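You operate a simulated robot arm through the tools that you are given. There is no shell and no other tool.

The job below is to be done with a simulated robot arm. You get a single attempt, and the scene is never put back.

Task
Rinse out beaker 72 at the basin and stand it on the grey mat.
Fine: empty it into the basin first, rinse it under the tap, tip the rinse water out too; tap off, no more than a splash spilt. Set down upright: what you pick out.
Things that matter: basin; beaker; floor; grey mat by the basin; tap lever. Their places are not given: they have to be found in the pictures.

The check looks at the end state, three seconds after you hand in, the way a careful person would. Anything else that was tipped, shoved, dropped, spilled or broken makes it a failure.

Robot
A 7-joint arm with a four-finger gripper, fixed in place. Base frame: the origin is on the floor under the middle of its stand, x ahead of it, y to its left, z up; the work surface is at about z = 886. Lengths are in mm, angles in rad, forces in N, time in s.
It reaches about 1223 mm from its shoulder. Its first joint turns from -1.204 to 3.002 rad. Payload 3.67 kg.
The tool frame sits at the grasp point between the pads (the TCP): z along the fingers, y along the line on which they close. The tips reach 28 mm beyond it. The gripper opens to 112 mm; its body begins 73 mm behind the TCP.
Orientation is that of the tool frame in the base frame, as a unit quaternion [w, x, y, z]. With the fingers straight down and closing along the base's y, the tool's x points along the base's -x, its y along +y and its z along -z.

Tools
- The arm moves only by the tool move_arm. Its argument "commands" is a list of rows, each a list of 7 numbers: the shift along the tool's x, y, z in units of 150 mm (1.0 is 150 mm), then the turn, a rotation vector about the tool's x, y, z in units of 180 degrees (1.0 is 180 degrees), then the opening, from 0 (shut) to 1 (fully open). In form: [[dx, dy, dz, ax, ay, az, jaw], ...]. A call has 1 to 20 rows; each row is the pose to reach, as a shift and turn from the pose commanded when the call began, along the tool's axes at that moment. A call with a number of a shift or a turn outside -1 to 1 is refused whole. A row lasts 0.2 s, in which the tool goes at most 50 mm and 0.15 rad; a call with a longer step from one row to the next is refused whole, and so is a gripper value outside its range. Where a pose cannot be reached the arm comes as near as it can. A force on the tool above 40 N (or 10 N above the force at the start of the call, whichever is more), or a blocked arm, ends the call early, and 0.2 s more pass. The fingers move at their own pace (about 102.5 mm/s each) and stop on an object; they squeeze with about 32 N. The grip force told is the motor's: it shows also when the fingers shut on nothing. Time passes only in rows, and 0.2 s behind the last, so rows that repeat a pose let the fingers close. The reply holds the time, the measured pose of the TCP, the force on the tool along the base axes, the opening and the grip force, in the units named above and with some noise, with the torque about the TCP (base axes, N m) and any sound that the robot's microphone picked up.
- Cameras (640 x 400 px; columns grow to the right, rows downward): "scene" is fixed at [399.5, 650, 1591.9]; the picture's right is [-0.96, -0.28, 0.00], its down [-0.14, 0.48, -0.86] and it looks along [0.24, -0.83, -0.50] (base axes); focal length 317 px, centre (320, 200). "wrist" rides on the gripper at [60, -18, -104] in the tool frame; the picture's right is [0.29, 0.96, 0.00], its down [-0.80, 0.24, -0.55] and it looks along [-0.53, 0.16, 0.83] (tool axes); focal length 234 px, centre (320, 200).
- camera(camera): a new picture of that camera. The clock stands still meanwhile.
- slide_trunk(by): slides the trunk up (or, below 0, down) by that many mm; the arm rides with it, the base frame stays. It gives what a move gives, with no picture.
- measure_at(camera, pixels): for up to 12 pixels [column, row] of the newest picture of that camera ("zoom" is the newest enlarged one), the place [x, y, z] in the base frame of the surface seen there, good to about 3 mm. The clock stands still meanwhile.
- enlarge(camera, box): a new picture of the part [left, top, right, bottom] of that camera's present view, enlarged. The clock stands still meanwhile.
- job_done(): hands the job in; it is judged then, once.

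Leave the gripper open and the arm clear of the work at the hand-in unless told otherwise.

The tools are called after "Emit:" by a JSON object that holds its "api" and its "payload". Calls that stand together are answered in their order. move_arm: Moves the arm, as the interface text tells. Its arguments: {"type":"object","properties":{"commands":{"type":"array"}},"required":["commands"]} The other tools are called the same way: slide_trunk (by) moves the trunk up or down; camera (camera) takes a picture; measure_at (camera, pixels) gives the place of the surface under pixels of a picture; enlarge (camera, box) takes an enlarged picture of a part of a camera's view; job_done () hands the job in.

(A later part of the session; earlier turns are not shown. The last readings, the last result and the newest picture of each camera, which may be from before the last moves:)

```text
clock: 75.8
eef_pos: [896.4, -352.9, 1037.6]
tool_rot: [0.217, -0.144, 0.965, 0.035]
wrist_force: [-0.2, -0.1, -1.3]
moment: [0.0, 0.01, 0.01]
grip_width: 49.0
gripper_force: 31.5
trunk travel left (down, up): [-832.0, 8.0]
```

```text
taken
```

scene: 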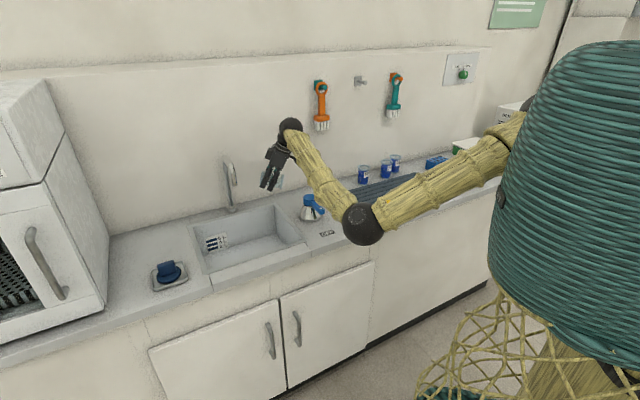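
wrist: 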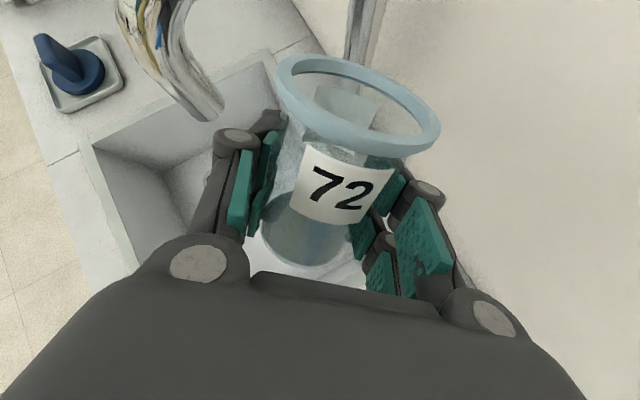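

Stable. I'll continue rolling, now approaching the other end of the joint's range: 40° more, then small steps.

Emit:
{"api": "move_arm", "payload": {"commands": [[0, 0, 0, 0, 0, 0.037, 0], [0, 0, 0, 0, 0, 0.074, 0], [0, 0, 0, 0, 0, 0.111, 0], [0, 0, 0, 0, 0, 0.148, 0], [0, 0, 0, 0, 0, 0.185, 0], [0, 0, 0, 0, 0, 0.222, 0]]}}

Emit:
{"api": "move_arm", "payload": {"commands": [[0, 0, 0, 0, 0, 0.02, 0], [0, 0, 0, 0, 0, 0.04, 0], [0, 0, 0, 0, 0, 0.06, 0]]}}

```text
clock: 77.2
eef_pos: [897.4, -352.0, 1040.1]
tool_rot: [0.193, 0.195, 0.956, 0.107]
wrist_force: [0.1, 0.4, -0.2]
moment: [0.0, -0.03, 0.0]
grip_width: 49.3
gripper_force: 31.9
trunk travel left (down, up): [-832.0, 8.0]
```

```text
clock: 78.0
eef_pos: [897.0, -353.5, 1038.7]
tool_rot: [0.182, 0.284, 0.933, 0.125]
wrist_force: [0.2, 0.3, -0.1]
moment: [0.0, -0.02, -0.01]
grip_width: 49.1
gripper_force: 31.9
trunk travel left (down, up): [-832.0, 8.0]
```

Still exact. I'll continue in 10° steps and watch for the limit.

Emit:
{"api": "move_arm", "payload": {"commands": [[0, 0, 0, 0, 0, 0.015, 0], [0, 0, 0, 0, 0, 0.03, 0], [0, 0, 0, 0, 0, 0.045, 0], [0, 0, 0, 0, 0, 0.06, 0]]}}

Emit:
{"api": "camera", "payload": {"camera": "scene"}}

```text
clock: 79.0
eef_pos: [902.1, -377.0, 1029.6]
tool_rot: [0.163, 0.361, 0.906, 0.148]
wrist_force: [0.8, -0.2, -1.4]
moment: [0.03, 0.0, -0.02]
grip_width: 49.1
gripper_force: 32.1
out of reach, approached as far as the arm can: row 2, 3, 4
trunk travel left (down, up): [-832.0, 8.0]
```

```text
taken
```

scene: 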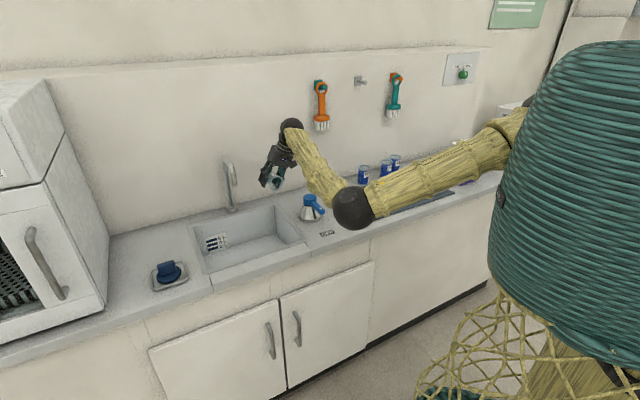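

As expected, the limit is pushing the elbow up and the hand drifts towards -y. Giving it room by shifting -60 mm in y lets the elbow pass over.

Emit:
{"api": "move_arm", "payload": {"commands": [[-0.056, -0.056, -0.012, 0, 0, 0, 0], [-0.112, -0.111, -0.024, 0, 0, 0, 0], [-0.169, -0.167, -0.036, 0, 0, 0, 0], [-0.225, -0.222, -0.048, 0, 0, 0, 0], [-0.281, -0.278, -0.06, 0, 0, 0, 0]]}}

Emit:
{"api": "camera", "payload": {"camera": "scene"}}

```text
clock: 80.2
eef_pos: [903.3, -436.1, 1032.0]
tool_rot: [0.163, 0.364, 0.905, 0.146]
wrist_force: [-0.2, 0.6, -0.6]
moment: [0.01, -0.04, -0.04]
grip_width: 49.1
gripper_force: 31.8
trunk travel left (down, up): [-832.0, 8.0]
```

```text
taken
```

scene: 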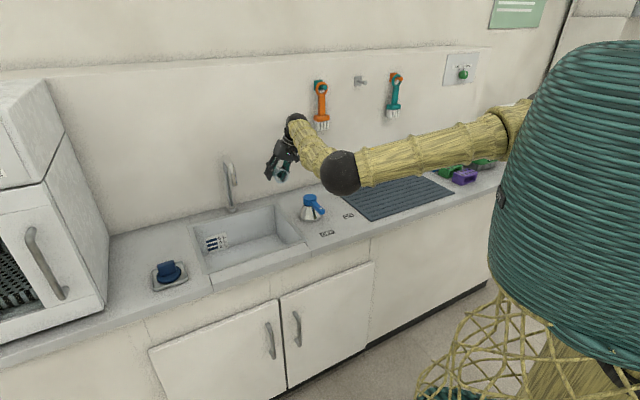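

The elbow has risen a lot. I'll continue rolling + in small steps to bring it over the top.

Emit:
{"api": "move_arm", "payload": {"commands": [[0, 0, 0, 0, 0, 0.02, 0], [0, 0, 0, 0, 0, 0.04, 0], [0, 0, 0, 0, 0, 0.06, 0], [0, 0, 0, 0, 0, 0.08, 0], [0, 0, 0, 0, 0, 0.1, 0]]}}

Emit:
{"api": "camera", "payload": {"camera": "scene"}}

```text
clock: 81.4
eef_pos: [903.7, -435.7, 1031.8]
tool_rot: [0.139, 0.502, 0.837, 0.17]
wrist_force: [0.2, -0.3, -0.3]
moment: [0.01, -0.03, 0.01]
grip_width: 49.1
gripper_force: 32.0
trunk travel left (down, up): [-832.0, 8.0]
```

```text
taken
```

scene: 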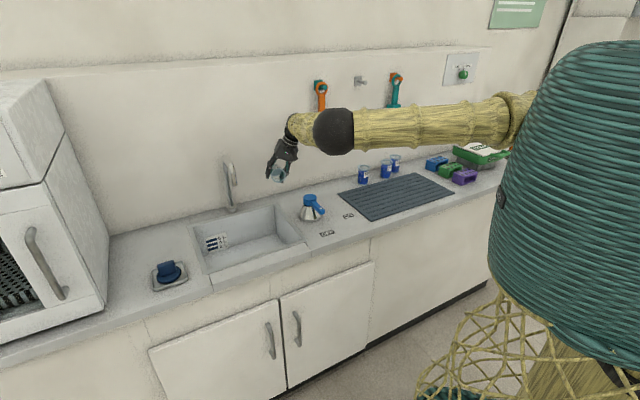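

It's working exactly: the hand is steady and the elbow keeps rising. I'll continue.

Emit:
{"api": "move_arm", "payload": {"commands": [[0, 0, 0, 0, 0, 0.02, 0], [0, 0, 0, 0, 0, 0.04, 0], [0, 0, 0, 0, 0, 0.06, 0], [0, 0, 0, 0, 0, 0.08, 0], [0, 0, 0, 0, 0, 0.1, 0], [0, 0, 0, 0, 0, 0.12, 0]]}}

Emit:
{"api": "camera", "payload": {"camera": "scene"}}

```text
clock: 82.8
eef_pos: [902.8, -436.0, 1030.6]
tool_rot: [0.128, 0.552, 0.804, 0.179]
wrist_force: [-0.4, 0.4, -1.4]
moment: [0.0, 0.01, 0.04]
grip_width: 49.2
gripper_force: 31.7
out of reach, approached as far as the arm can: row 3, 4, 5, 6
trunk travel left (down, up): [-832.0, 8.0]
```

```text
taken
```

scene: 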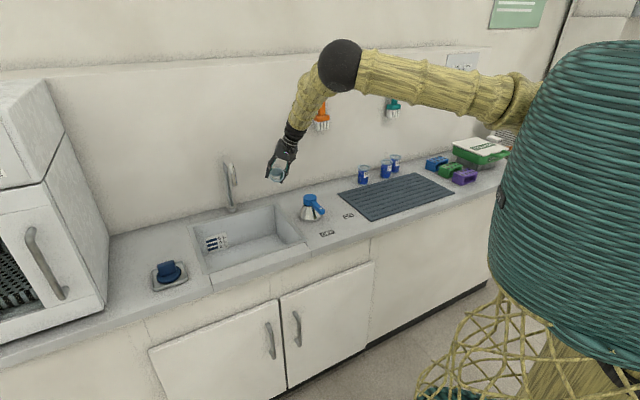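

The elbow is now up (about (577,-122,1494)) and off its limit, with the hand steady at (903,-436,1031). I'll move away from the wall by (-30,+30,+20) to check that it tracks freely.

Emit:
{"api": "move_arm", "payload": {"commands": [[0.05, -0.015, -0.03, 0, 0, 0, 0], [0.13, -0.036, -0.088, 0, 0, 0, 0], [0.2, -0.05, -0.14, 0, 0, 0, 0], [0.257, -0.046, -0.172, 0, 0, 0, 0]]}}

```text
clock: 83.8
eef_pos: [872.6, -406.1, 1053.8]
tool_rot: [0.129, 0.553, 0.804, 0.178]
wrist_force: [-0.1, 0.1, -0.4]
moment: [-0.01, 0.03, 0.01]
grip_width: 49.0
gripper_force: 32.0
trunk travel left (down, up): [-832.0, 8.0]
```

It tracks freely. Now I'll roll back the other way (negative) to centre the roll joint, 153° first.

Emit:
{"api": "move_arm", "payload": {"commands": [[0, 0, 0, 0, 0, -0.045, 0], [0, 0, 0, 0, 0, -0.09, 0], [0, 0, 0, 0, 0, -0.135, 0], [0, 0, 0, 0, 0, -0.18, 0], [0, 0, 0, 0, 0, -0.225, 0], [0, 0, 0, 0, 0, -0.27, 0], [0, 0, 0, 0, 0, -0.315, 0], [0, 0, 0, 0, 0, -0.36, 0], [0, 0, 0, 0, 0, -0.405, 0], [0, 0, 0, 0, 0, -0.45, 0], [0, 0, 0, 0, 0, -0.495, 0], [0, 0, 0, 0, 0, -0.54, 0], [0, 0, 0, 0, 0, -0.585, 0], [0, 0, 0, 0, 0, -0.63, 0], [0, 0, 0, 0, 0, -0.675, 0], [0, 0, 0, 0, 0, -0.72, 0], [0, 0, 0, 0, 0, -0.765, 0], [0, 0, 0, 0, 0, -0.81, 0], [0, 0, 0, 0, 0, -0.85, 0]]}}

Emit:
{"api": "camera", "payload": {"camera": "scene"}}

Emit:
{"api": "camera", "payload": {"camera": "wrist"}}

```text
clock: 87.8
eef_pos: [874.7, -406.5, 1051.9]
tool_rot: [0.203, -0.653, 0.725, -0.083]
wrist_force: [0.0, 0.1, -0.4]
moment: [-0.03, 0.01, -0.01]
grip_width: 49.2
gripper_force: 32.0
trunk travel left (down, up): [-832.0, 8.0]
```

```text
taken
```

scene: 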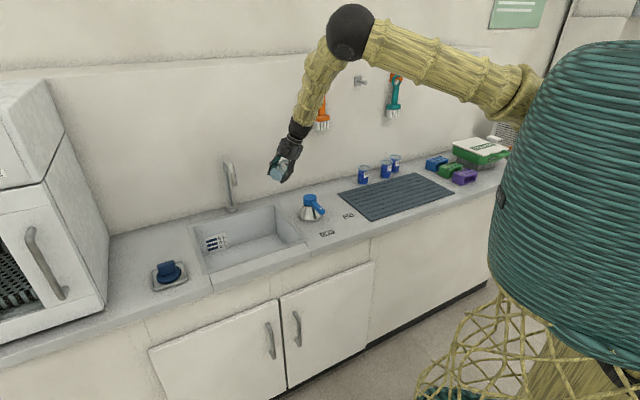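

```text
taken
```

wrist: 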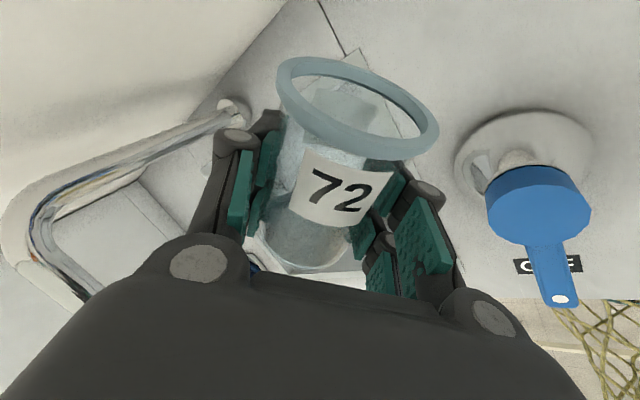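

The posture is now good: elbow up, roll joint centred, lever at OFF, beaker empty. I'll open the tap next using the outside of the fingers while still holding the empty beaker. First I go to a staging pose on the basin side of the handle, (738,-263,1060), with fingers straight down and tool y along the push direction.

Emit:
{"api": "move_arm", "payload": {"commands": [[-0.044, 0.047, -0.014, -0.007, 0.0002, -0.013, 0], [-0.13, 0.14, -0.041, -0.0215, 0.0007, -0.039, 0], [-0.24, 0.255, -0.075, -0.039, 0.0012, -0.071, 0], [-0.35, 0.37, -0.11, -0.057, 0.0018, -0.104, 0], [-0.46, 0.49, -0.145, -0.0755, 0.0023, -0.136, 0], [-0.57, 0.606, -0.179, -0.0935, 0.0029, -0.169, 0], [-0.68, 0.723, -0.214, -0.1115, 0.0035, -0.2015, 0], [-0.78, 0.83, -0.245, -0.128, 0.004, -0.231, 0], [-0.85, 0.905, -0.268, -0.1395, 0.0043, -0.252, 0], [-0.885, 0.94, -0.278, -0.1449, 0.0045, -0.2621, 0]]}}

Emit:
{"api": "camera", "payload": {"camera": "scene"}}

Emit:
{"api": "camera", "payload": {"camera": "wrist"}}

```text
clock: 90.0
eef_pos: [734.5, -263.0, 1057.6]
tool_rot: [0.0, 0.913, -0.408, -0.002]
wrist_force: [-0.3, 0.1, -0.8]
moment: [0.02, 0.05, 0.02]
grip_width: 49.1
gripper_force: 32.1
trunk travel left (down, up): [-832.0, 8.0]
```

```text
taken
```

scene: 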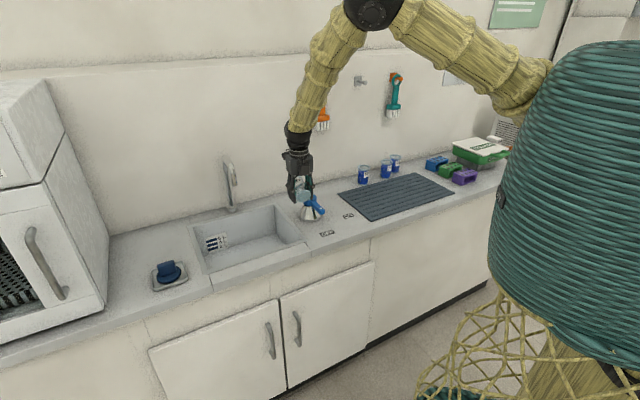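

```text
taken
```

wrist: 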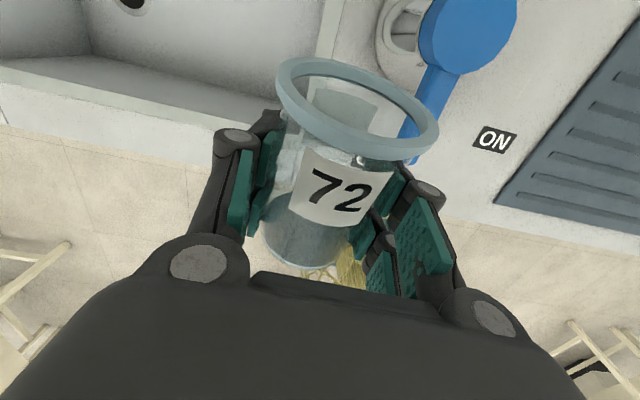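

Staging pose reached exactly, with the handle visible just beyond the fingers. I'll measure the handle and knob from this view.

Emit:
{"api": "measure_at", "payload": {"camera": "wrist", "pixels": [[475, 25], [435, 90], [450, 90], [425, 110], [440, 110], [412, 140], [425, 125], [408, 160], [494, 139], [430, 70], [415, 155]]}}

Emit:
{"api": "enlarge", "payload": {"camera": "scene", "box": [270, 140, 350, 240]}}

```text
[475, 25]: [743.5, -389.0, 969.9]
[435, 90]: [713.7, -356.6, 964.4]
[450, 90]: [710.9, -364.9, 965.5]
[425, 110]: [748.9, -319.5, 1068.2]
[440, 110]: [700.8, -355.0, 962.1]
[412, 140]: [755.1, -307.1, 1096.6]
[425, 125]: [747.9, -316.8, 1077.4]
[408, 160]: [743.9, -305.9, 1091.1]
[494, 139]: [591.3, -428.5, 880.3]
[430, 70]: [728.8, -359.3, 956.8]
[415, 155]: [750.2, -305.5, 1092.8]
```

```text
4.00 times, centred on (310, 190) of scene
```

zoom: 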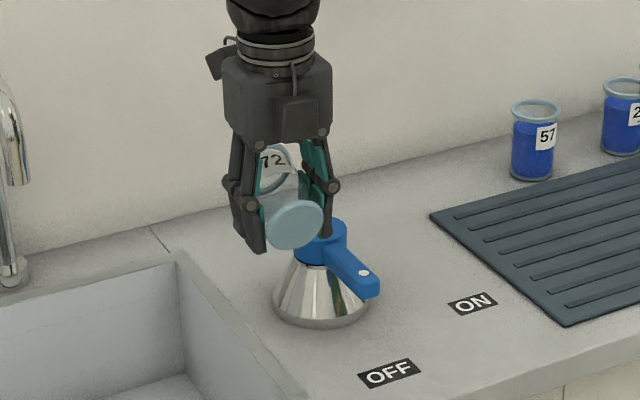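

The handle line runs from the knob at (743,-389) at about 133°. The plan is to descend to z≈966 and then swing the hand rigidly around the knob axis, so the finger's outer face pushes the handle towards ON. Descending first.

Emit:
{"api": "move_arm", "payload": {"commands": [[0, 0, 0.06, 0, 0, 0, 0], [0, 0, 0.18, 0, 0, 0, 0], [0, 0, 0.32, 0, 0, 0, 0], [0, 0, 0.46, 0, 0, 0, 0], [0, 0, 0.57, 0, 0, 0, 0], [0, 0, 0.61, 0, 0, 0, 0]]}}

Emit:
{"api": "enlarge", "payload": {"camera": "scene", "box": [270, 150, 350, 250]}}

Emit:
{"api": "camera", "payload": {"camera": "wrist"}}

```text
clock: 91.4
eef_pos: [735.8, -264.7, 966.6]
tool_rot: [0.0, 0.913, -0.407, 0.0]
wrist_force: [0.7, 0.2, -0.6]
moment: [0.0, 0.04, 0.0]
grip_width: 49.1
gripper_force: 31.9
trunk travel left (down, up): [-832.0, 8.0]
```

```text
4.00 times, centred on (310, 200) of scene
```

zoom: 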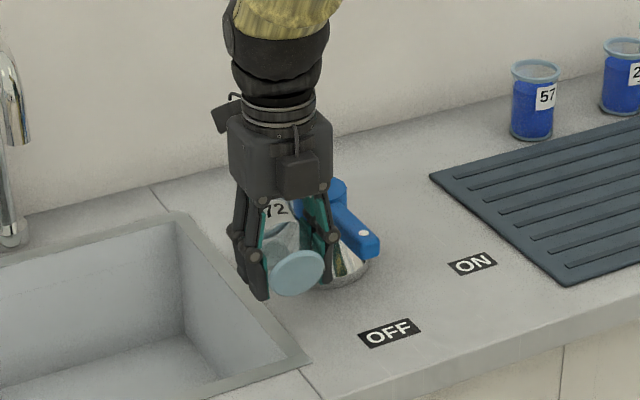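

```text
taken
```

wrist: 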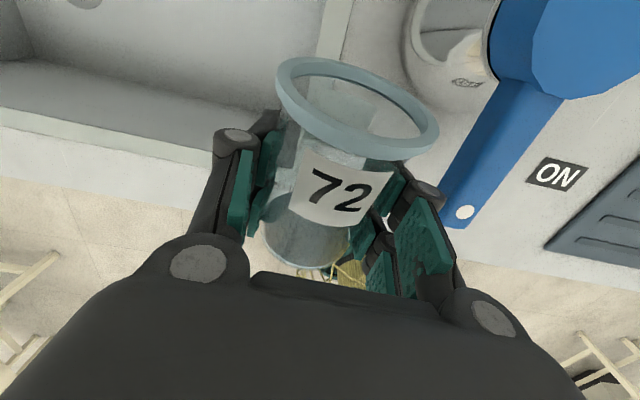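

The fingers are alongside the handle. Now I'll start the swing: 15° around the knob to make contact.

Emit:
{"api": "move_arm", "payload": {"commands": [[-0.0423, 0.06, 0, 0, 0, -0.0278, 0], [-0.0794, 0.1234, 0, 0, 0, -0.0556, 0], [-0.1107, 0.19, 0, 0, 0, -0.0833, 0]]}}

Emit:
{"api": "camera", "payload": {"camera": "wrist"}}

```text
clock: 92.2
eef_pos: [704.0, -269.8, 968.2]
tool_rot: [0.0, 0.959, -0.284, 0.0]
wrist_force: [-0.2, -0.4, -0.3]
moment: [-0.03, -0.02, 0.02]
grip_width: 49.3
gripper_force: 31.6
trunk travel left (down, up): [-832.0, 8.0]
```

```text
taken
```

wrist: 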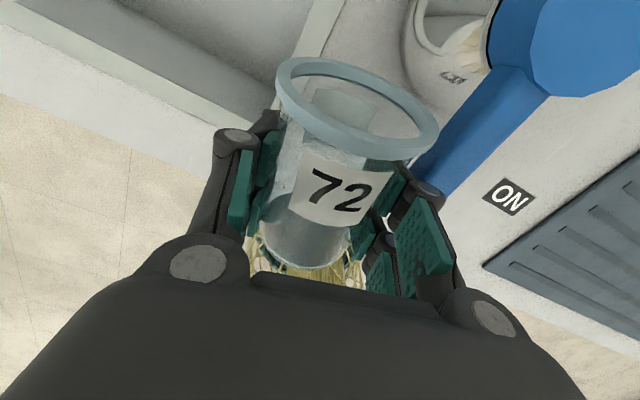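

Contact is imminent. Continuing around the knob by 25° more, since the shift pattern in the tool frame stays the same.

Emit:
{"api": "move_arm", "payload": {"commands": [[-0.0423, 0.06, 0, 0, 0, -0.0278, 0], [-0.0794, 0.1234, 0, 0, 0, -0.0556, 0], [-0.1107, 0.19, 0, 0, 0, -0.0833, 0], [-0.136, 0.2589, 0, 0, 0, -0.1111, 0], [-0.1555, 0.3297, 0, 0, 0, -0.1389, 0]]}}

Emit:
{"api": "camera", "payload": {"camera": "wrist"}}

Emit:
{"api": "camera", "payload": {"camera": "scene"}}

```text
clock: 93.4
eef_pos: [657.7, -298.6, 967.6]
tool_rot: [0.001, 0.998, -0.07, 0.001]
wrist_force: [0.0, -0.5, -0.6]
moment: [0.0, -0.05, 0.0]
grip_width: 49.3
gripper_force: 31.8
trunk travel left (down, up): [-832.0, 8.0]
```

```text
taken
```

wrist: 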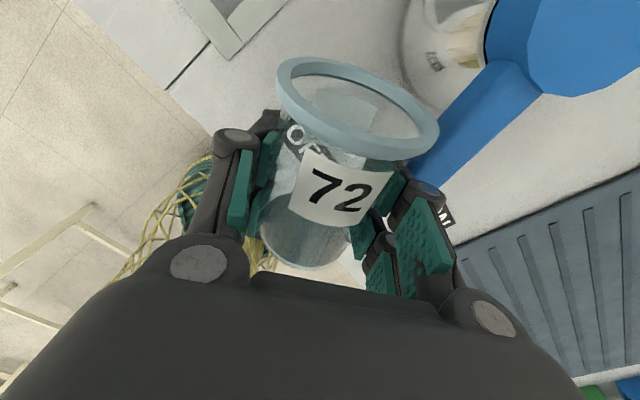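

```text
taken
```

scene: 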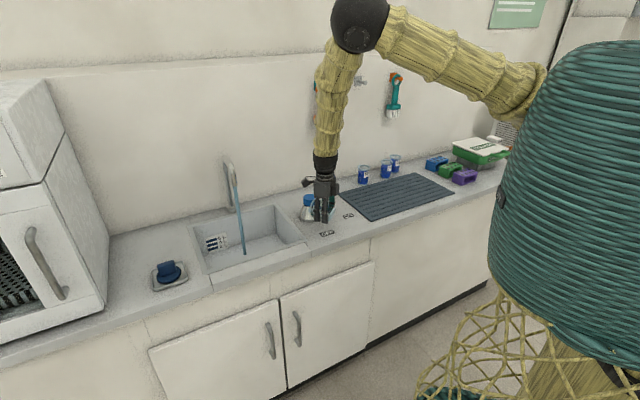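

Water is running. The faucet shows a stream into the basin with the handle only partly turned, and a moderate flow is ideal. I'll measure the stream position.

Emit:
{"api": "enlarge", "payload": {"camera": "scene", "box": [190, 150, 310, 270]}}

Emit:
{"api": "measure_at", "payload": {"camera": "zoom", "pixels": [[242, 150], [250, 200], [255, 240], [262, 290], [267, 330], [245, 175]]}}

```text
3.33 times, centred on (250, 210) of scene
```

zoom: 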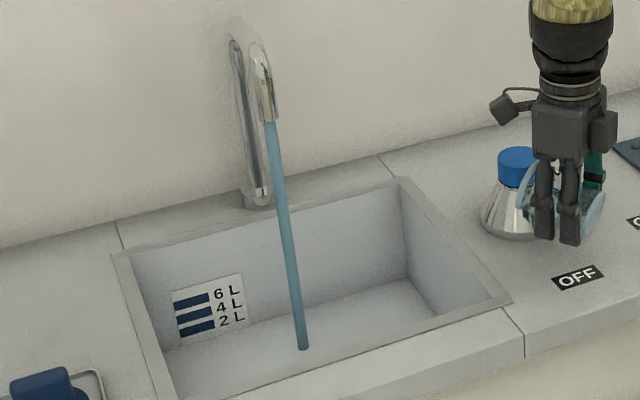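

```text
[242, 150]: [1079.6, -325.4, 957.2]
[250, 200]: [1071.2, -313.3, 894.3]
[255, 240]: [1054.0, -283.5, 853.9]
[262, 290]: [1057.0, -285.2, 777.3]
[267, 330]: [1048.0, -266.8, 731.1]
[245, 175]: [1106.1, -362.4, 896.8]
```

I'll measure on the stream itself.

Emit:
{"api": "measure_at", "payload": {"camera": "zoom", "pixels": [[271, 140], [274, 160], [283, 220], [293, 280], [302, 340], [277, 180]]}}

```text
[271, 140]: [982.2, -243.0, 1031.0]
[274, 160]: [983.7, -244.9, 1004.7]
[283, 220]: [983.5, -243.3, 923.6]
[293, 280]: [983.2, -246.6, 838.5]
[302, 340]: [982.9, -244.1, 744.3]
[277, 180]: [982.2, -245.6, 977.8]
```

The stream centre is at about (984,-249). Now I'll lift the hand straight up from the lever by 100 mm.

Emit:
{"api": "move_arm", "payload": {"commands": [[-0.004, -0.02, -0.05, 0, 0, 0, 0], [-0.004, -0.03, -0.18, 0, 0, 0, 0], [-0.004, -0.03, -0.36, 0, 0, 0, 0], [-0.004, -0.03, -0.54, 0, 0, 0, 0], [-0.004, -0.03, -0.667, 0, 0, 0, 0]]}}

Emit:
{"api": "camera", "payload": {"camera": "scene"}}

```text
clock: 94.6
eef_pos: [648.9, -300.0, 1057.5]
tool_rot: [-0.002, 0.997, -0.078, -0.009]
wrist_force: [0.4, -0.5, -0.1]
moment: [0.03, -0.03, 0.02]
grip_width: 49.1
gripper_force: 32.1
trunk travel left (down, up): [-832.0, 8.0]
```

```text
taken
```

scene: 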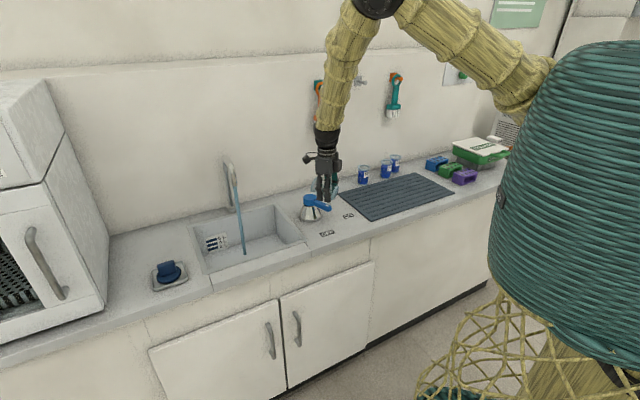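

Up and clear. Now I'll move towards the basin while pitching the hand up 45°.

Emit:
{"api": "move_arm", "payload": {"commands": [[0.04, -0.016, 0.005, 0, 0.012, 0, 0], [0.12, -0.048, 0.014, 0, 0.036, 0, 0], [0.21, -0.084, 0.025, 0, 0.063, 0, 0], [0.31, -0.124, 0.037, 0, 0.093, 0, 0], [0.41, -0.164, 0.049, 0, 0.123, 0, 0], [0.51, -0.204, 0.061, 0, 0.153, 0, 0], [0.61, -0.244, 0.073, 0, 0.183, 0, 0], [0.71, -0.284, 0.085, 0, 0.213, 0, 0], [0.79, -0.316, 0.095, 0, 0.237, 0, 0], [0.833, -0.333, 0.1, 0, 0.25, 0, 0]]}}

Emit:
{"api": "camera", "payload": {"camera": "scene"}}

```text
clock: 96.8
eef_pos: [788.3, -261.9, 1053.8]
tool_rot: [0.029, 0.921, -0.066, 0.382]
wrist_force: [-0.1, -0.5, -1.6]
moment: [-0.01, 0.0, 0.03]
grip_width: 48.9
gripper_force: 31.9
trunk travel left (down, up): [-832.0, 8.0]
```

```text
taken
```

scene: 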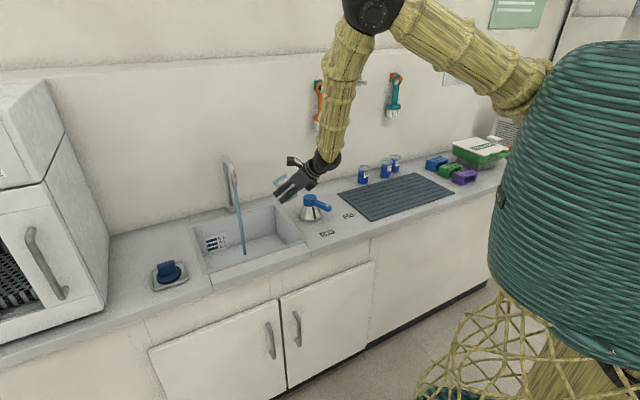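

Good. I'll continue with pitching up another 30° (beaker upright) while moving out and down to about (860,-258,985), still short of the stream.

Emit:
{"api": "move_arm", "payload": {"commands": [[0, -0.005, 0.035, 0, 0.009, 0, 0], [0.001, -0.015, 0.105, 0, 0.027, 0, 0], [0.002, -0.029, 0.197, 0, 0.05, 0, 0], [0.004, -0.044, 0.296, 0, 0.075, 0, 0], [0.005, -0.058, 0.395, 0, 0.1, 0, 0], [0.006, -0.073, 0.494, 0, 0.125, 0, 0], [0.007, -0.087, 0.592, 0, 0.15, 0, 0], [0.008, -0.097, 0.658, 0, 0.1667, 0, 0]]}}

Emit:
{"api": "camera", "payload": {"camera": "wrist"}}

Emit:
{"api": "camera", "payload": {"camera": "scene"}}

```text
clock: 98.6
eef_pos: [859.3, -257.8, 984.2]
tool_rot: [0.044, 0.79, -0.057, 0.608]
wrist_force: [0.2, -0.4, -0.4]
moment: [-0.01, 0.05, -0.01]
grip_width: 49.4
gripper_force: 31.7
trunk travel left (down, up): [-832.0, 8.0]
```

```text
taken
```

wrist: 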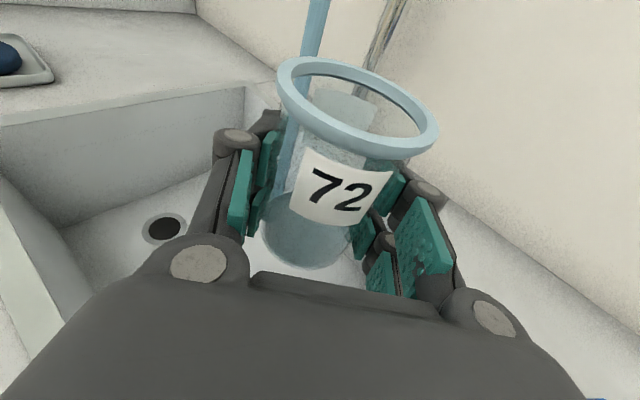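

```text
taken
```

scene: 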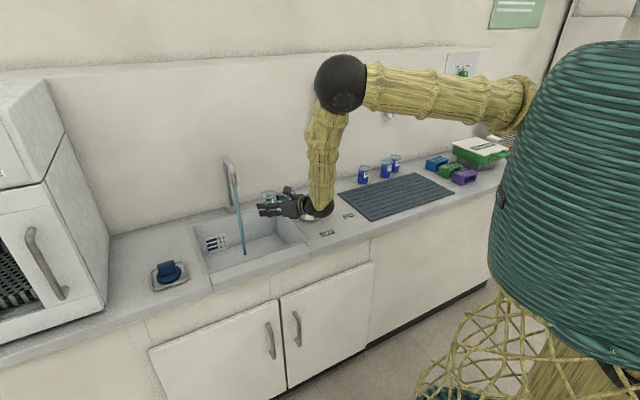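

The beaker is upright near the stream. I'll measure the rim so I can centre the mouth under the water.

Emit:
{"api": "measure_at", "payload": {"camera": "wrist", "pixels": [[283, 75], [432, 138], [320, 60], [395, 88], [300, 105], [335, 128], [375, 145], [410, 150], [300, 255], [275, 240], [330, 260]]}}

```text
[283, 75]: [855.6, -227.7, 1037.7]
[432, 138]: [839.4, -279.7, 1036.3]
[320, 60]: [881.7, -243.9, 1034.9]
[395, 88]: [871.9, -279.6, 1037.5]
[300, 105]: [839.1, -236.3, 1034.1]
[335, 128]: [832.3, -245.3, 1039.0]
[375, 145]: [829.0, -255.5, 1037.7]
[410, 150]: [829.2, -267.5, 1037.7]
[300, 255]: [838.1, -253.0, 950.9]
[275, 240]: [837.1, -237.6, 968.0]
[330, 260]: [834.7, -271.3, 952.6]
```

The rim centre is at about (856,-256,1037) and level. I'll move the mouth under the stream at (984,-249), lowering by 15 mm so the rim stays clear of the nozzle.

Emit:
{"api": "move_arm", "payload": {"commands": [[0.02, -0.007, 0.033, 0, 0, 0, 0], [0.05, -0.021, 0.1, 0, 0, 0, 0], [0.08, -0.038, 0.18, 0, 0, 0, 0], [0.09, -0.057, 0.27, 0, 0, 0, 0], [0.095, -0.077, 0.365, 0, 0, 0, 0], [0.1, -0.097, 0.46, 0, 0, 0, 0], [0.105, -0.117, 0.555, 0, 0, 0, 0], [0.11, -0.137, 0.65, 0, 0, 0, 0], [0.114, -0.157, 0.745, 0, 0, 0, 0], [0.117, -0.174, 0.827, 0, 0, 0, 0]]}}

Emit:
{"api": "camera", "payload": {"camera": "wrist"}}

Emit:
{"api": "enlarge", "payload": {"camera": "scene", "box": [180, 130, 340, 280]}}

```text
clock: 100.8
eef_pos: [988.5, -249.4, 966.3]
tool_rot: [0.043, 0.791, -0.056, 0.608]
wrist_force: [0.0, 1.1, -0.6]
moment: [0.01, 0.0, 0.02]
grip_width: 49.3
gripper_force: 32.1
trunk travel left (down, up): [-832.0, 8.0]
```

```text
taken
```

wrist: 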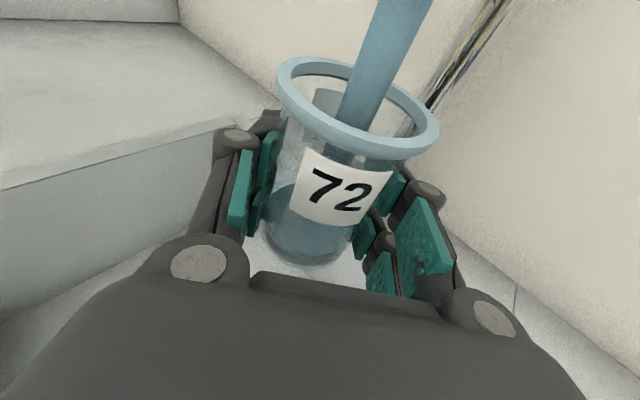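

```text
2.67 times, centred on (260, 205) of scene
```

zoom: 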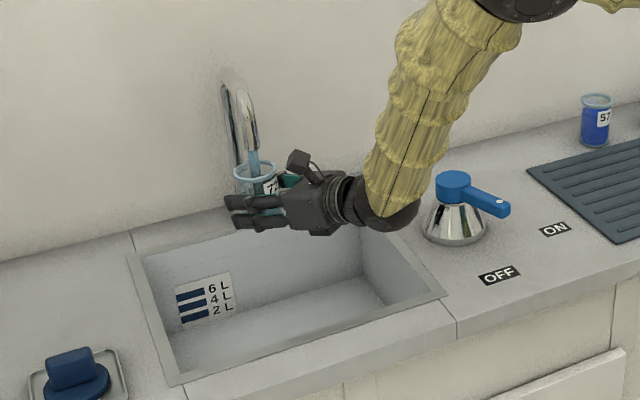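

The stream goes straight into the beaker. I'll let it fill for a moment.

Emit:
{"api": "move_arm", "payload": {"commands": [[0, 0, 0, 0, 0, 0, 0], [0, 0, 0, 0, 0, 0, 0], [0, 0, 0, 0, 0, 0, 0], [0, 0, 0, 0, 0, 0, 0]]}}

Emit:
{"api": "camera", "payload": {"camera": "wrist"}}

```text
clock: 101.8
eef_pos: [989.4, -249.4, 968.9]
tool_rot: [0.042, 0.792, -0.056, 0.607]
wrist_force: [-0.8, -0.6, -0.8]
moment: [0.01, 0.0, 0.04]
grip_width: 49.2
gripper_force: 32.4
trunk travel left (down, up): [-832.0, 8.0]
```

```text
taken
```

wrist: 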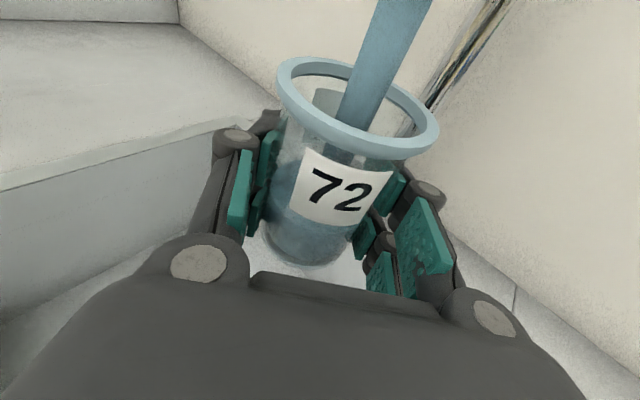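

About half full. I'll wait a little longer.

Emit:
{"api": "move_arm", "payload": {"commands": [[0, 0, 0, 0, 0, 0, 0], [0, 0, 0, 0, 0, 0, 0], [0, 0, 0, 0, 0, 0, 0]]}}

Emit:
{"api": "camera", "payload": {"camera": "wrist"}}

```text
clock: 102.6
eef_pos: [988.5, -250.1, 968.8]
tool_rot: [0.043, 0.791, -0.056, 0.607]
wrist_force: [-0.4, 0.0, -1.7]
moment: [0.03, 0.01, 0.03]
grip_width: 49.6
gripper_force: 32.2
trunk travel left (down, up): [-832.0, 8.0]
```

```text
taken
```

wrist: 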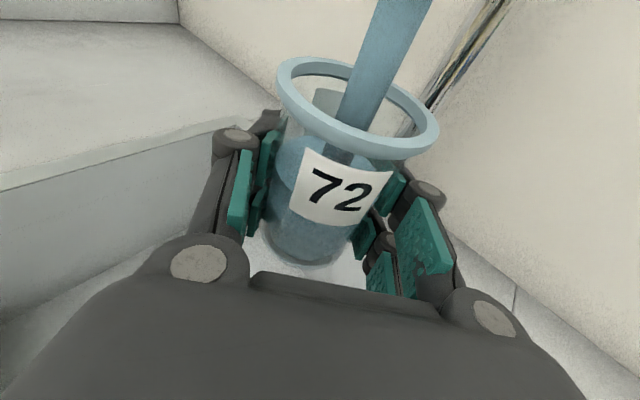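

About two-thirds full. I'll withdraw from the stream to (890,-228,968), still over the basin, and then tip it out.

Emit:
{"api": "move_arm", "payload": {"commands": [[-0.007, -0.002, -0.026, 0, 0, 0, 0], [-0.022, -0.006, -0.083, 0, 0, 0, 0], [-0.045, -0.013, -0.17, 0, 0, 0, 0], [-0.07, -0.02, -0.265, 0, 0, 0, 0], [-0.096, -0.028, -0.36, 0, 0, 0, 0], [-0.122, -0.035, -0.46, 0, 0, 0, 0], [-0.145, -0.042, -0.548, 0, 0, 0, 0], [-0.163, -0.047, -0.615, 0, 0, 0, 0], [-0.172, -0.05, -0.648, 0, 0, 0, 0]]}}

Emit:
{"api": "camera", "payload": {"camera": "scene"}}

Emit:
{"api": "camera", "payload": {"camera": "wrist"}}

```text
clock: 104.6
eef_pos: [888.9, -227.9, 969.8]
tool_rot: [0.043, 0.791, -0.056, 0.608]
wrist_force: [0.8, 0.1, -1.8]
moment: [0.0, 0.0, 0.03]
grip_width: 49.6
gripper_force: 32.1
trunk travel left (down, up): [-832.0, 8.0]
```

```text
taken
```

scene: 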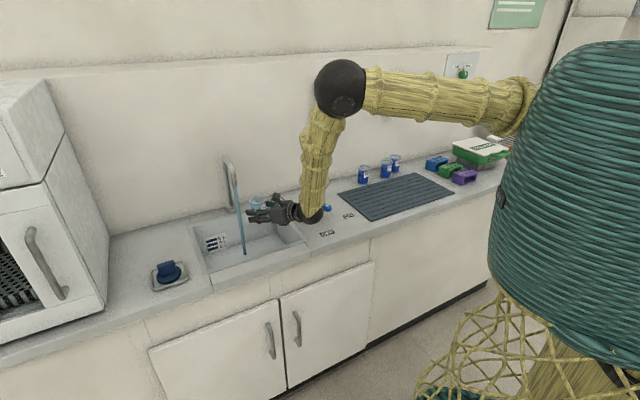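

```text
taken
```

wrist: 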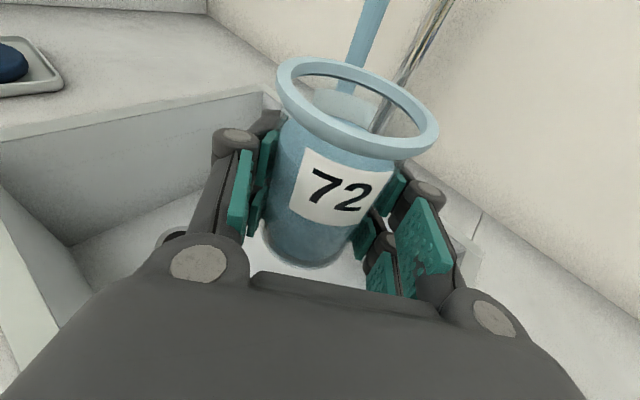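

Now I'll tip it out by rolling positive (mouth to the right), which moves the roll joint towards its centre. First a 20° test.

Emit:
{"api": "move_arm", "payload": {"commands": [[0, 0, 0, 0, 0, 0.03, 0], [0, 0, 0, 0, 0, 0.07, 0], [0, 0, 0, 0, 0, 0.11, 0]]}}

```text
clock: 105.4
eef_pos: [888.3, -227.4, 969.6]
tool_rot: [-0.063, 0.77, -0.192, 0.606]
wrist_force: [0.3, 0.3, -1.5]
moment: [0.0, -0.03, 0.01]
grip_width: 49.4
gripper_force: 31.8
trunk travel left (down, up): [-832.0, 8.0]
```

It tracks exactly. I'll pour slowly through to about 100° total.

Emit:
{"api": "move_arm", "payload": {"commands": [[0, 0, 0, 0, 0, 0.022, 0], [0, 0, 0, 0, 0, 0.044, 0], [0, 0, 0, 0, 0, 0.066, 0], [0, 0, 0, 0, 0, 0.088, 0], [0, 0, 0, 0, 0, 0.11, 0], [0, 0, 0, 0, 0, 0.132, 0], [0, 0, 0, 0, 0, 0.154, 0], [0, 0, 0, 0, 0, 0.176, 0], [0, 0, 0, 0, 0, 0.198, 0], [0, 0, 0, 0, 0, 0.22, 0]]}}

Emit:
{"api": "enlarge", "payload": {"camera": "scene", "box": [180, 130, 340, 280]}}

```text
clock: 107.6
eef_pos: [889.4, -226.3, 970.0]
tool_rot: [-0.264, 0.66, -0.441, 0.548]
wrist_force: [0.0, 0.7, -1.4]
moment: [-0.02, -0.01, 0.0]
grip_width: 49.3
gripper_force: 31.9
trunk travel left (down, up): [-832.0, 8.0]
```

```text
2.67 times, centred on (260, 205) of scene
```

zoom: 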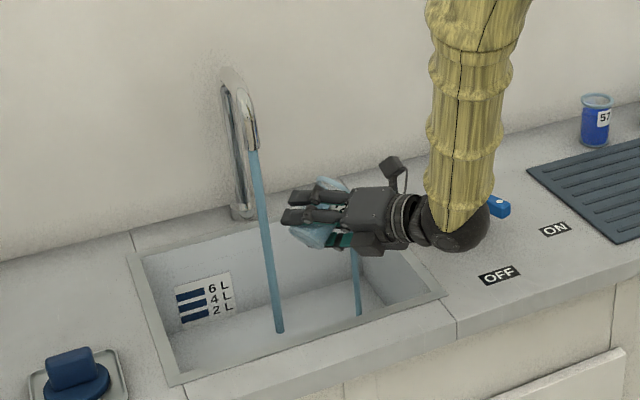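

It's pouring, and I'll confirm that the rinse water lands in the basin.

Emit:
{"api": "measure_at", "payload": {"camera": "zoom", "pixels": [[358, 313], [356, 280], [354, 262], [279, 330]]}}

Emit:
{"api": "move_arm", "payload": {"commands": [[0, 0, 0, 0, 0, 0.018, 0], [0, 0, 0, 0, 0, 0.036, 0], [0, 0, 0, 0, 0, 0.054, 0], [0, 0, 0, 0, 0, 0.072, 0], [0, 0, 0, 0, 0, 0.09, 0], [0, 0, 0, 0, 0, 0.108, 0], [0, 0, 0, 0, 0, 0.126, 0], [0, 0, 0, 0, 0, 0.144, 0], [0, 0, 0, 0, 0, 0.162, 0], [0, 0, 0, 0, 0, 0.18, 0]]}}

Emit:
{"api": "camera", "payload": {"camera": "wrist"}}

```text
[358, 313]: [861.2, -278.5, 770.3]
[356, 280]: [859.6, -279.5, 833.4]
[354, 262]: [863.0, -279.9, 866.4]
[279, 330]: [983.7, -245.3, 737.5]
```

```text
clock: 109.8
eef_pos: [888.2, -226.3, 969.5]
tool_rot: [0.407, -0.51, 0.608, -0.453]
wrist_force: [0.2, 0.1, -1.1]
moment: [0.01, -0.01, 0.03]
grip_width: 49.6
gripper_force: 32.4
trunk travel left (down, up): [-832.0, 8.0]
```

```text
taken
```

wrist: 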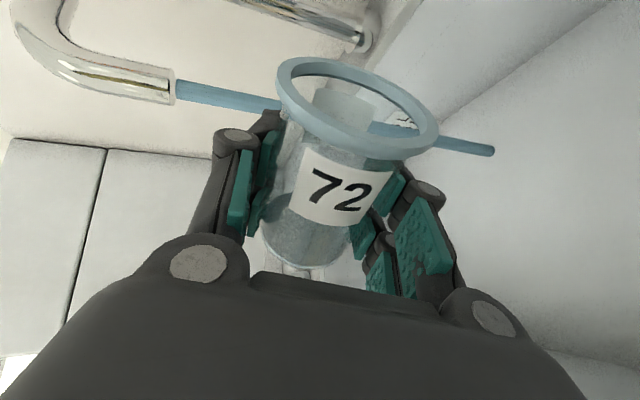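

The water lands well inside. I'll roll on to about 132° and hold so it drains completely.

Emit:
{"api": "move_arm", "payload": {"commands": [[0, 0, 0, 0, 0, 0.03, 0], [0, 0, 0, 0, 0, 0.06, 0], [0, 0, 0, 0, 0, 0.09, 0], [0, 0, 0, 0, 0, 0.12, 0], [0, 0, 0, 0, 0, 0.15, 0], [0, 0, 0, 0, 0, 0.18, 0], [0, 0, 0, 0, 0, 0.21, 0], [0, 0, 0, 0, 0, 0.23, 0], [0, 0, 0, 0, 0, 0.23, 0], [0, 0, 0, 0, 0, 0.23, 0], [0, 0, 0, 0, 0, 0.23, 0], [0, 0, 0, 0, 0, 0.23, 0], [0, 0, 0, 0, 0, 0.23, 0]]}}

Emit:
{"api": "camera", "payload": {"camera": "wrist"}}

Emit:
{"api": "camera", "payload": {"camera": "scene"}}

```text
clock: 112.6
eef_pos: [888.6, -226.8, 968.8]
tool_rot: [0.54, -0.263, 0.748, -0.281]
wrist_force: [0.5, 0.1, -1.1]
moment: [0.02, 0.04, 0.0]
grip_width: 49.0
gripper_force: 32.6
trunk travel left (down, up): [-832.0, 8.0]
```

```text
taken
```

wrist: 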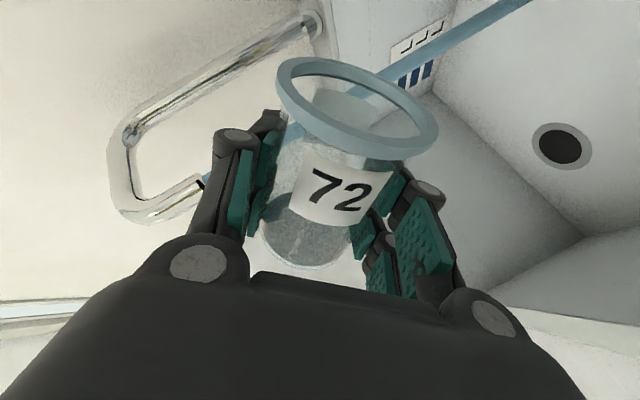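

```text
taken
```

scene: 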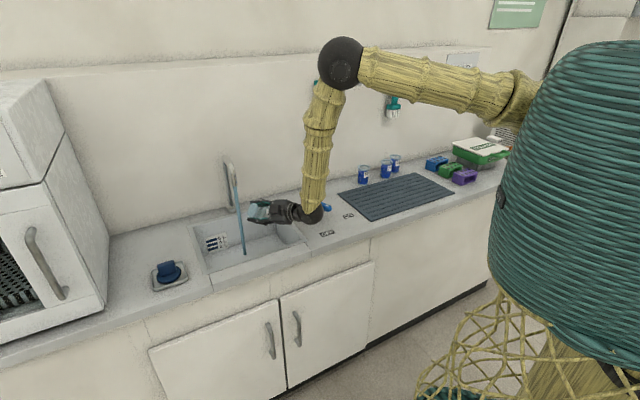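

The beaker is drained. The tap still runs and the drain copes. Next I'll close the tap, so I need the handle's current position.

Emit:
{"api": "enlarge", "payload": {"camera": "scene", "box": [285, 170, 375, 250]}}

Emit:
{"api": "measure_at", "payload": {"camera": "zoom", "pixels": [[285, 180], [295, 195], [300, 205], [270, 180], [305, 180], [205, 150], [240, 160], [260, 230], [300, 250]]}}

```text
5.00 times, centred on (330, 210) of scene
```

zoom: 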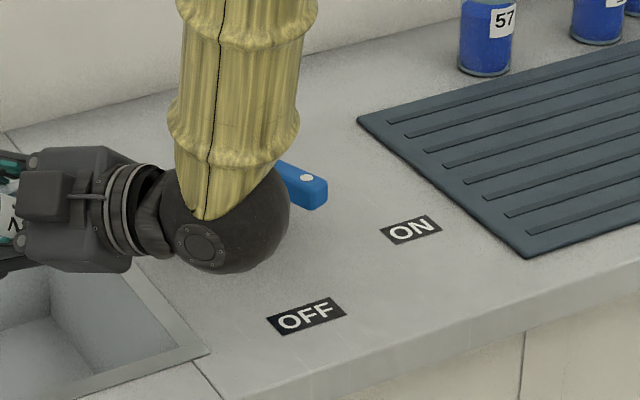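

```text
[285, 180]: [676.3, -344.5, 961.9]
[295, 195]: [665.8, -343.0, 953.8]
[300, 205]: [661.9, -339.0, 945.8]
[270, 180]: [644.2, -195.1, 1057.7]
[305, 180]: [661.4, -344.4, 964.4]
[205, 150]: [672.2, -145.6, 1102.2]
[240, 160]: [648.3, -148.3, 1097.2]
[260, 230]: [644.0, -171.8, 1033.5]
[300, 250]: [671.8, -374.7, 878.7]
```

The handle is at about 152°, so it needs about 20° back to OFF. I'll lift away while turning the hand down, in two stages. Stage one goes to (800,-260,1050).

Emit:
{"api": "move_arm", "payload": {"commands": [[-0.0016, -0.019, -0.027, -0.0113, -0.0027, -0.0126, 0], [-0.0044, -0.053, -0.074, -0.031, -0.0074, -0.0346, 0], [-0.008, -0.097, -0.135, -0.0563, -0.0135, -0.0629, 0], [-0.0116, -0.14, -0.195, -0.0816, -0.0196, -0.0912, 0], [-0.0152, -0.184, -0.256, -0.1069, -0.0257, -0.1195, 0], [-0.0188, -0.227, -0.317, -0.1323, -0.0318, -0.1479, 0], [-0.0224, -0.271, -0.377, -0.1576, -0.0379, -0.1762, 0], [-0.026, -0.315, -0.438, -0.1829, -0.0439, -0.2045, 0], [-0.0296, -0.358, -0.499, -0.2082, -0.05, -0.2328, 0], [-0.0332, -0.402, -0.559, -0.2336, -0.0561, -0.2611, 0], [-0.037, -0.445, -0.62, -0.2589, -0.0622, -0.2894, 0], [-0.04, -0.484, -0.674, -0.2814, -0.0676, -0.3146, 0]]}}

Emit:
{"api": "camera", "payload": {"camera": "scene"}}

```text
clock: 115.2
eef_pos: [801.3, -259.2, 1051.5]
tool_rot: [-0.261, 0.797, -0.527, 0.135]
wrist_force: [-0.2, 0.3, -1.2]
moment: [0.0, 0.01, -0.02]
grip_width: 49.0
gripper_force: 31.9
trunk travel left (down, up): [-832.0, 8.0]
```

```text
taken
```

scene: 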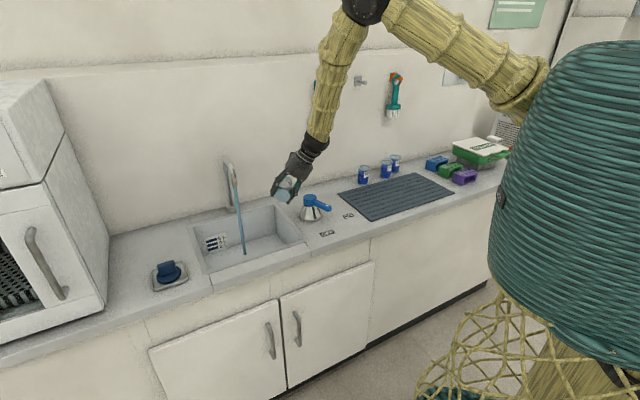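

Good. Stage two heads towards the mat side of the handle, with the hand turning fully down.

Emit:
{"api": "move_arm", "payload": {"commands": [[0.013, 0.038, -0.024, -0.0056, -0.0013, -0.0063, 0], [0.042, 0.123, -0.077, -0.018, -0.0043, -0.02, 0], [0.078, 0.23, -0.145, -0.034, -0.008, -0.038, 0], [0.117, 0.345, -0.217, -0.051, -0.012, -0.057, 0], [0.157, 0.46, -0.289, -0.068, -0.016, -0.0755, 0], [0.196, 0.575, -0.362, -0.085, -0.02, -0.0945, 0], [0.235, 0.69, -0.434, -0.102, -0.024, -0.1135, 0], [0.261, 0.767, -0.482, -0.113, -0.0268, -0.1259, 0]]}}

```text
clock: 117.0
eef_pos: [691.7, -351.7, 1044.1]
tool_rot: [-0.107, 0.924, -0.364, 0.054]
wrist_force: [1.0, 0.1, -2.0]
moment: [-0.01, 0.01, 0.03]
grip_width: 48.9
gripper_force: 31.7
trunk travel left (down, up): [-832.0, 8.0]
```

Almost there. I'll finish the approach to (621,-411,1040).

Emit:
{"api": "move_arm", "payload": {"commands": [[-0.008, 0.06, -0.012, -0.0075, -0.0017, -0.0083, 0], [-0.022, 0.18, -0.036, -0.0224, -0.0051, -0.025, 0], [-0.037, 0.3, -0.06, -0.0374, -0.0085, -0.0415, 0], [-0.051, 0.42, -0.084, -0.0524, -0.0119, -0.058, 0], [-0.066, 0.54, -0.108, -0.0673, -0.0153, -0.0747, 0], [-0.073, 0.6, -0.12, -0.0748, -0.017, -0.083, 0]]}}

Emit:
{"api": "camera", "payload": {"camera": "wrist"}}

Emit:
{"api": "camera", "payload": {"camera": "scene"}}

```text
clock: 118.4
eef_pos: [621.5, -409.1, 1038.6]
tool_rot: [0.001, 0.97, -0.244, 0.001]
wrist_force: [-0.1, 0.1, 0.4]
moment: [0.01, -0.03, 0.04]
grip_width: 48.8
gripper_force: 31.8
trunk travel left (down, up): [-832.0, 8.0]
```

```text
taken
```

wrist: 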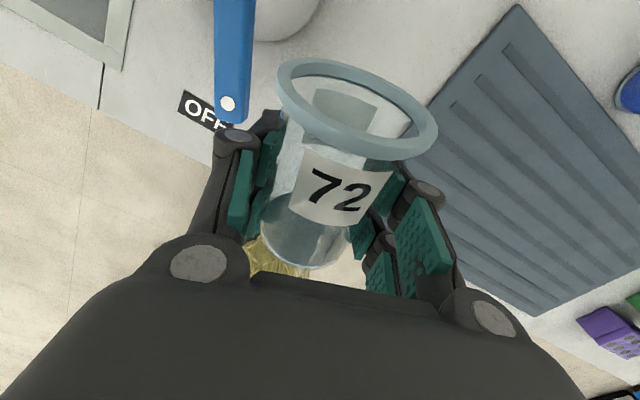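

```text
taken
```

scene: 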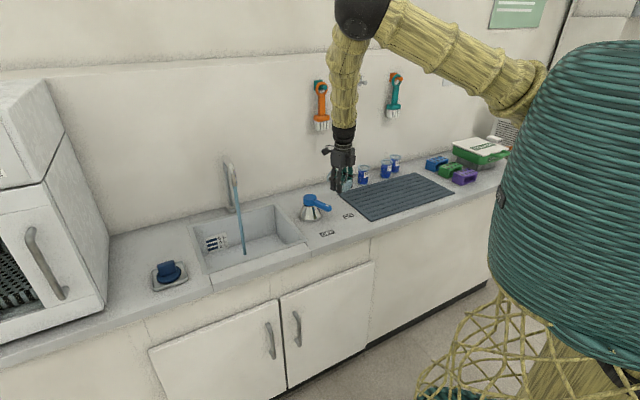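

I'm on the mat side now. I'll measure the handle in the wrist view before descending.

Emit:
{"api": "measure_at", "payload": {"camera": "wrist", "pixels": [[228, 103], [218, 60], [250, 60], [216, 115], [243, 118], [235, 20], [232, 120]]}}

```text
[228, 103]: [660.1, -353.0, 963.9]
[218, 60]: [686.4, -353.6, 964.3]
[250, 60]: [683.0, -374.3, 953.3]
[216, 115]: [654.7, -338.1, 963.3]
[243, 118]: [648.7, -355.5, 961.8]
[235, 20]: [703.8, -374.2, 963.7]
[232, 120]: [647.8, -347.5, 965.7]
```

The handle is at about 157°. I'll descend to z≈966 with a 12 mm clearance shift away from it.

Emit:
{"api": "move_arm", "payload": {"commands": [[0, 0.03, 0.02, 0, 0, 0, 0], [0, 0.08, 0.08, 0, 0, 0, 0], [0, 0.08, 0.2, 0, 0, 0, 0], [0, 0.08, 0.32, 0, 0, 0, 0], [0, 0.08, 0.43, 0, 0, 0, 0], [0, 0.08, 0.484, 0, 0, 0, 0]]}}

Emit:
{"api": "camera", "payload": {"camera": "wrist"}}

```text
clock: 119.8
eef_pos: [614.7, -422.2, 966.8]
tool_rot: [0.001, 0.97, -0.244, 0.001]
wrist_force: [0.1, -0.7, -0.7]
moment: [0.01, 0.0, 0.0]
grip_width: 48.9
gripper_force: 32.1
trunk travel left (down, up): [-832.0, 8.0]
```

```text
taken
```

wrist: 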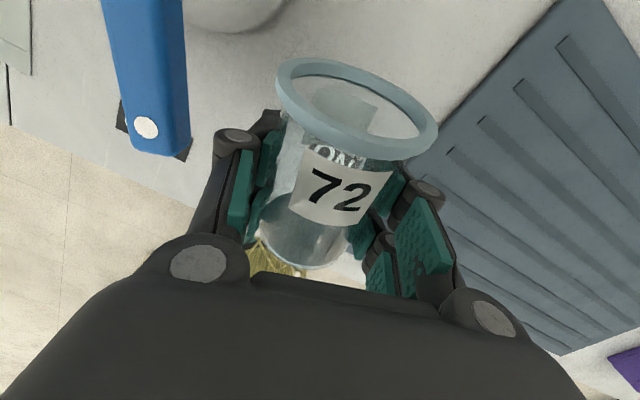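

Positioned beside the handle. Now I'll swing around the knob towards OFF, 25° first.

Emit:
{"api": "move_arm", "payload": {"commands": [[-0.0483, -0.0592, 0, 0, 0, 0.0278, 0], [-0.0913, -0.1224, 0, 0, 0, 0.0556, 0], [-0.1284, -0.1891, 0, 0, 0, 0.0833, 0], [-0.1599, -0.2588, 0, 0, 0, 0.1111, 0], [-0.185, -0.331, 0, 0, 0, 0.1389, 0]]}}

Emit:
{"api": "camera", "payload": {"camera": "wrist"}}

Emit:
{"api": "camera", "payload": {"camera": "scene"}}

```text
clock: 121.0
eef_pos: [614.3, -364.8, 968.3]
tool_rot: [0.0, 0.894, -0.448, 0.001]
wrist_force: [0.4, -0.2, -0.5]
moment: [0.0, 0.02, 0.02]
grip_width: 48.8
gripper_force: 33.0
trunk travel left (down, up): [-832.0, 8.0]
```

```text
taken
```

wrist: 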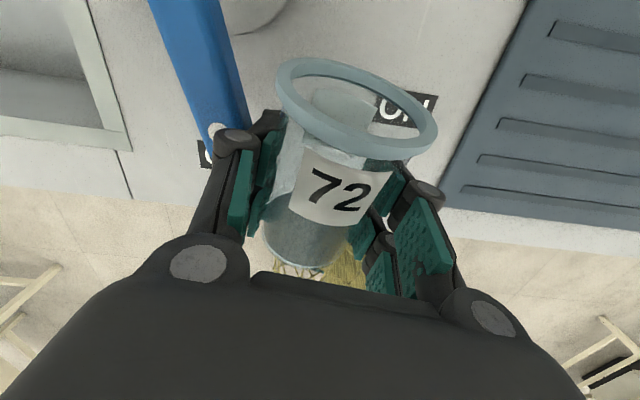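

```text
taken
```

scene: 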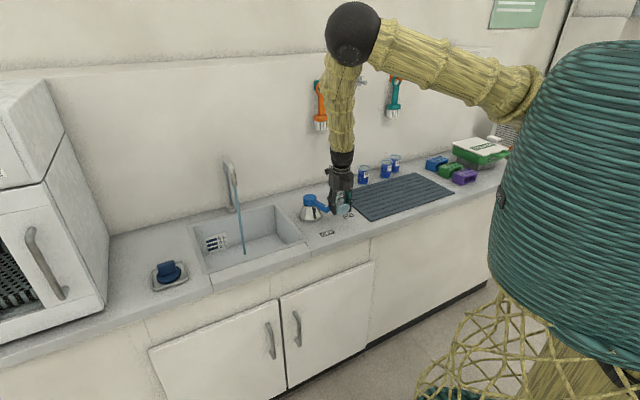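

The finger is meeting the handle tip. I'll check the handle angle up close.

Emit:
{"api": "enlarge", "payload": {"camera": "scene", "box": [280, 160, 370, 250]}}

Emit:
{"api": "measure_at", "payload": {"camera": "wrist", "pixels": [[215, 130], [200, 60], [190, 20], [225, 110], [175, 60], [218, 60]]}}

```text
4.44 times, centred on (325, 205) of scene
```

zoom: 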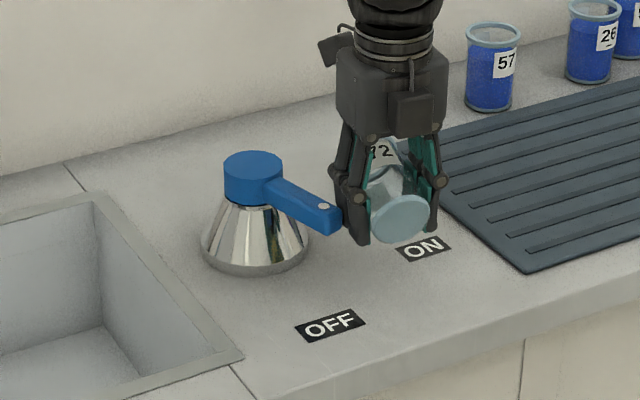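

```text
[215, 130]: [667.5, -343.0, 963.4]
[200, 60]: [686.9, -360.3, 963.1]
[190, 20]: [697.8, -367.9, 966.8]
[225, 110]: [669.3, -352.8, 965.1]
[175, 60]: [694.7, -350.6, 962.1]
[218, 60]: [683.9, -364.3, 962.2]
```

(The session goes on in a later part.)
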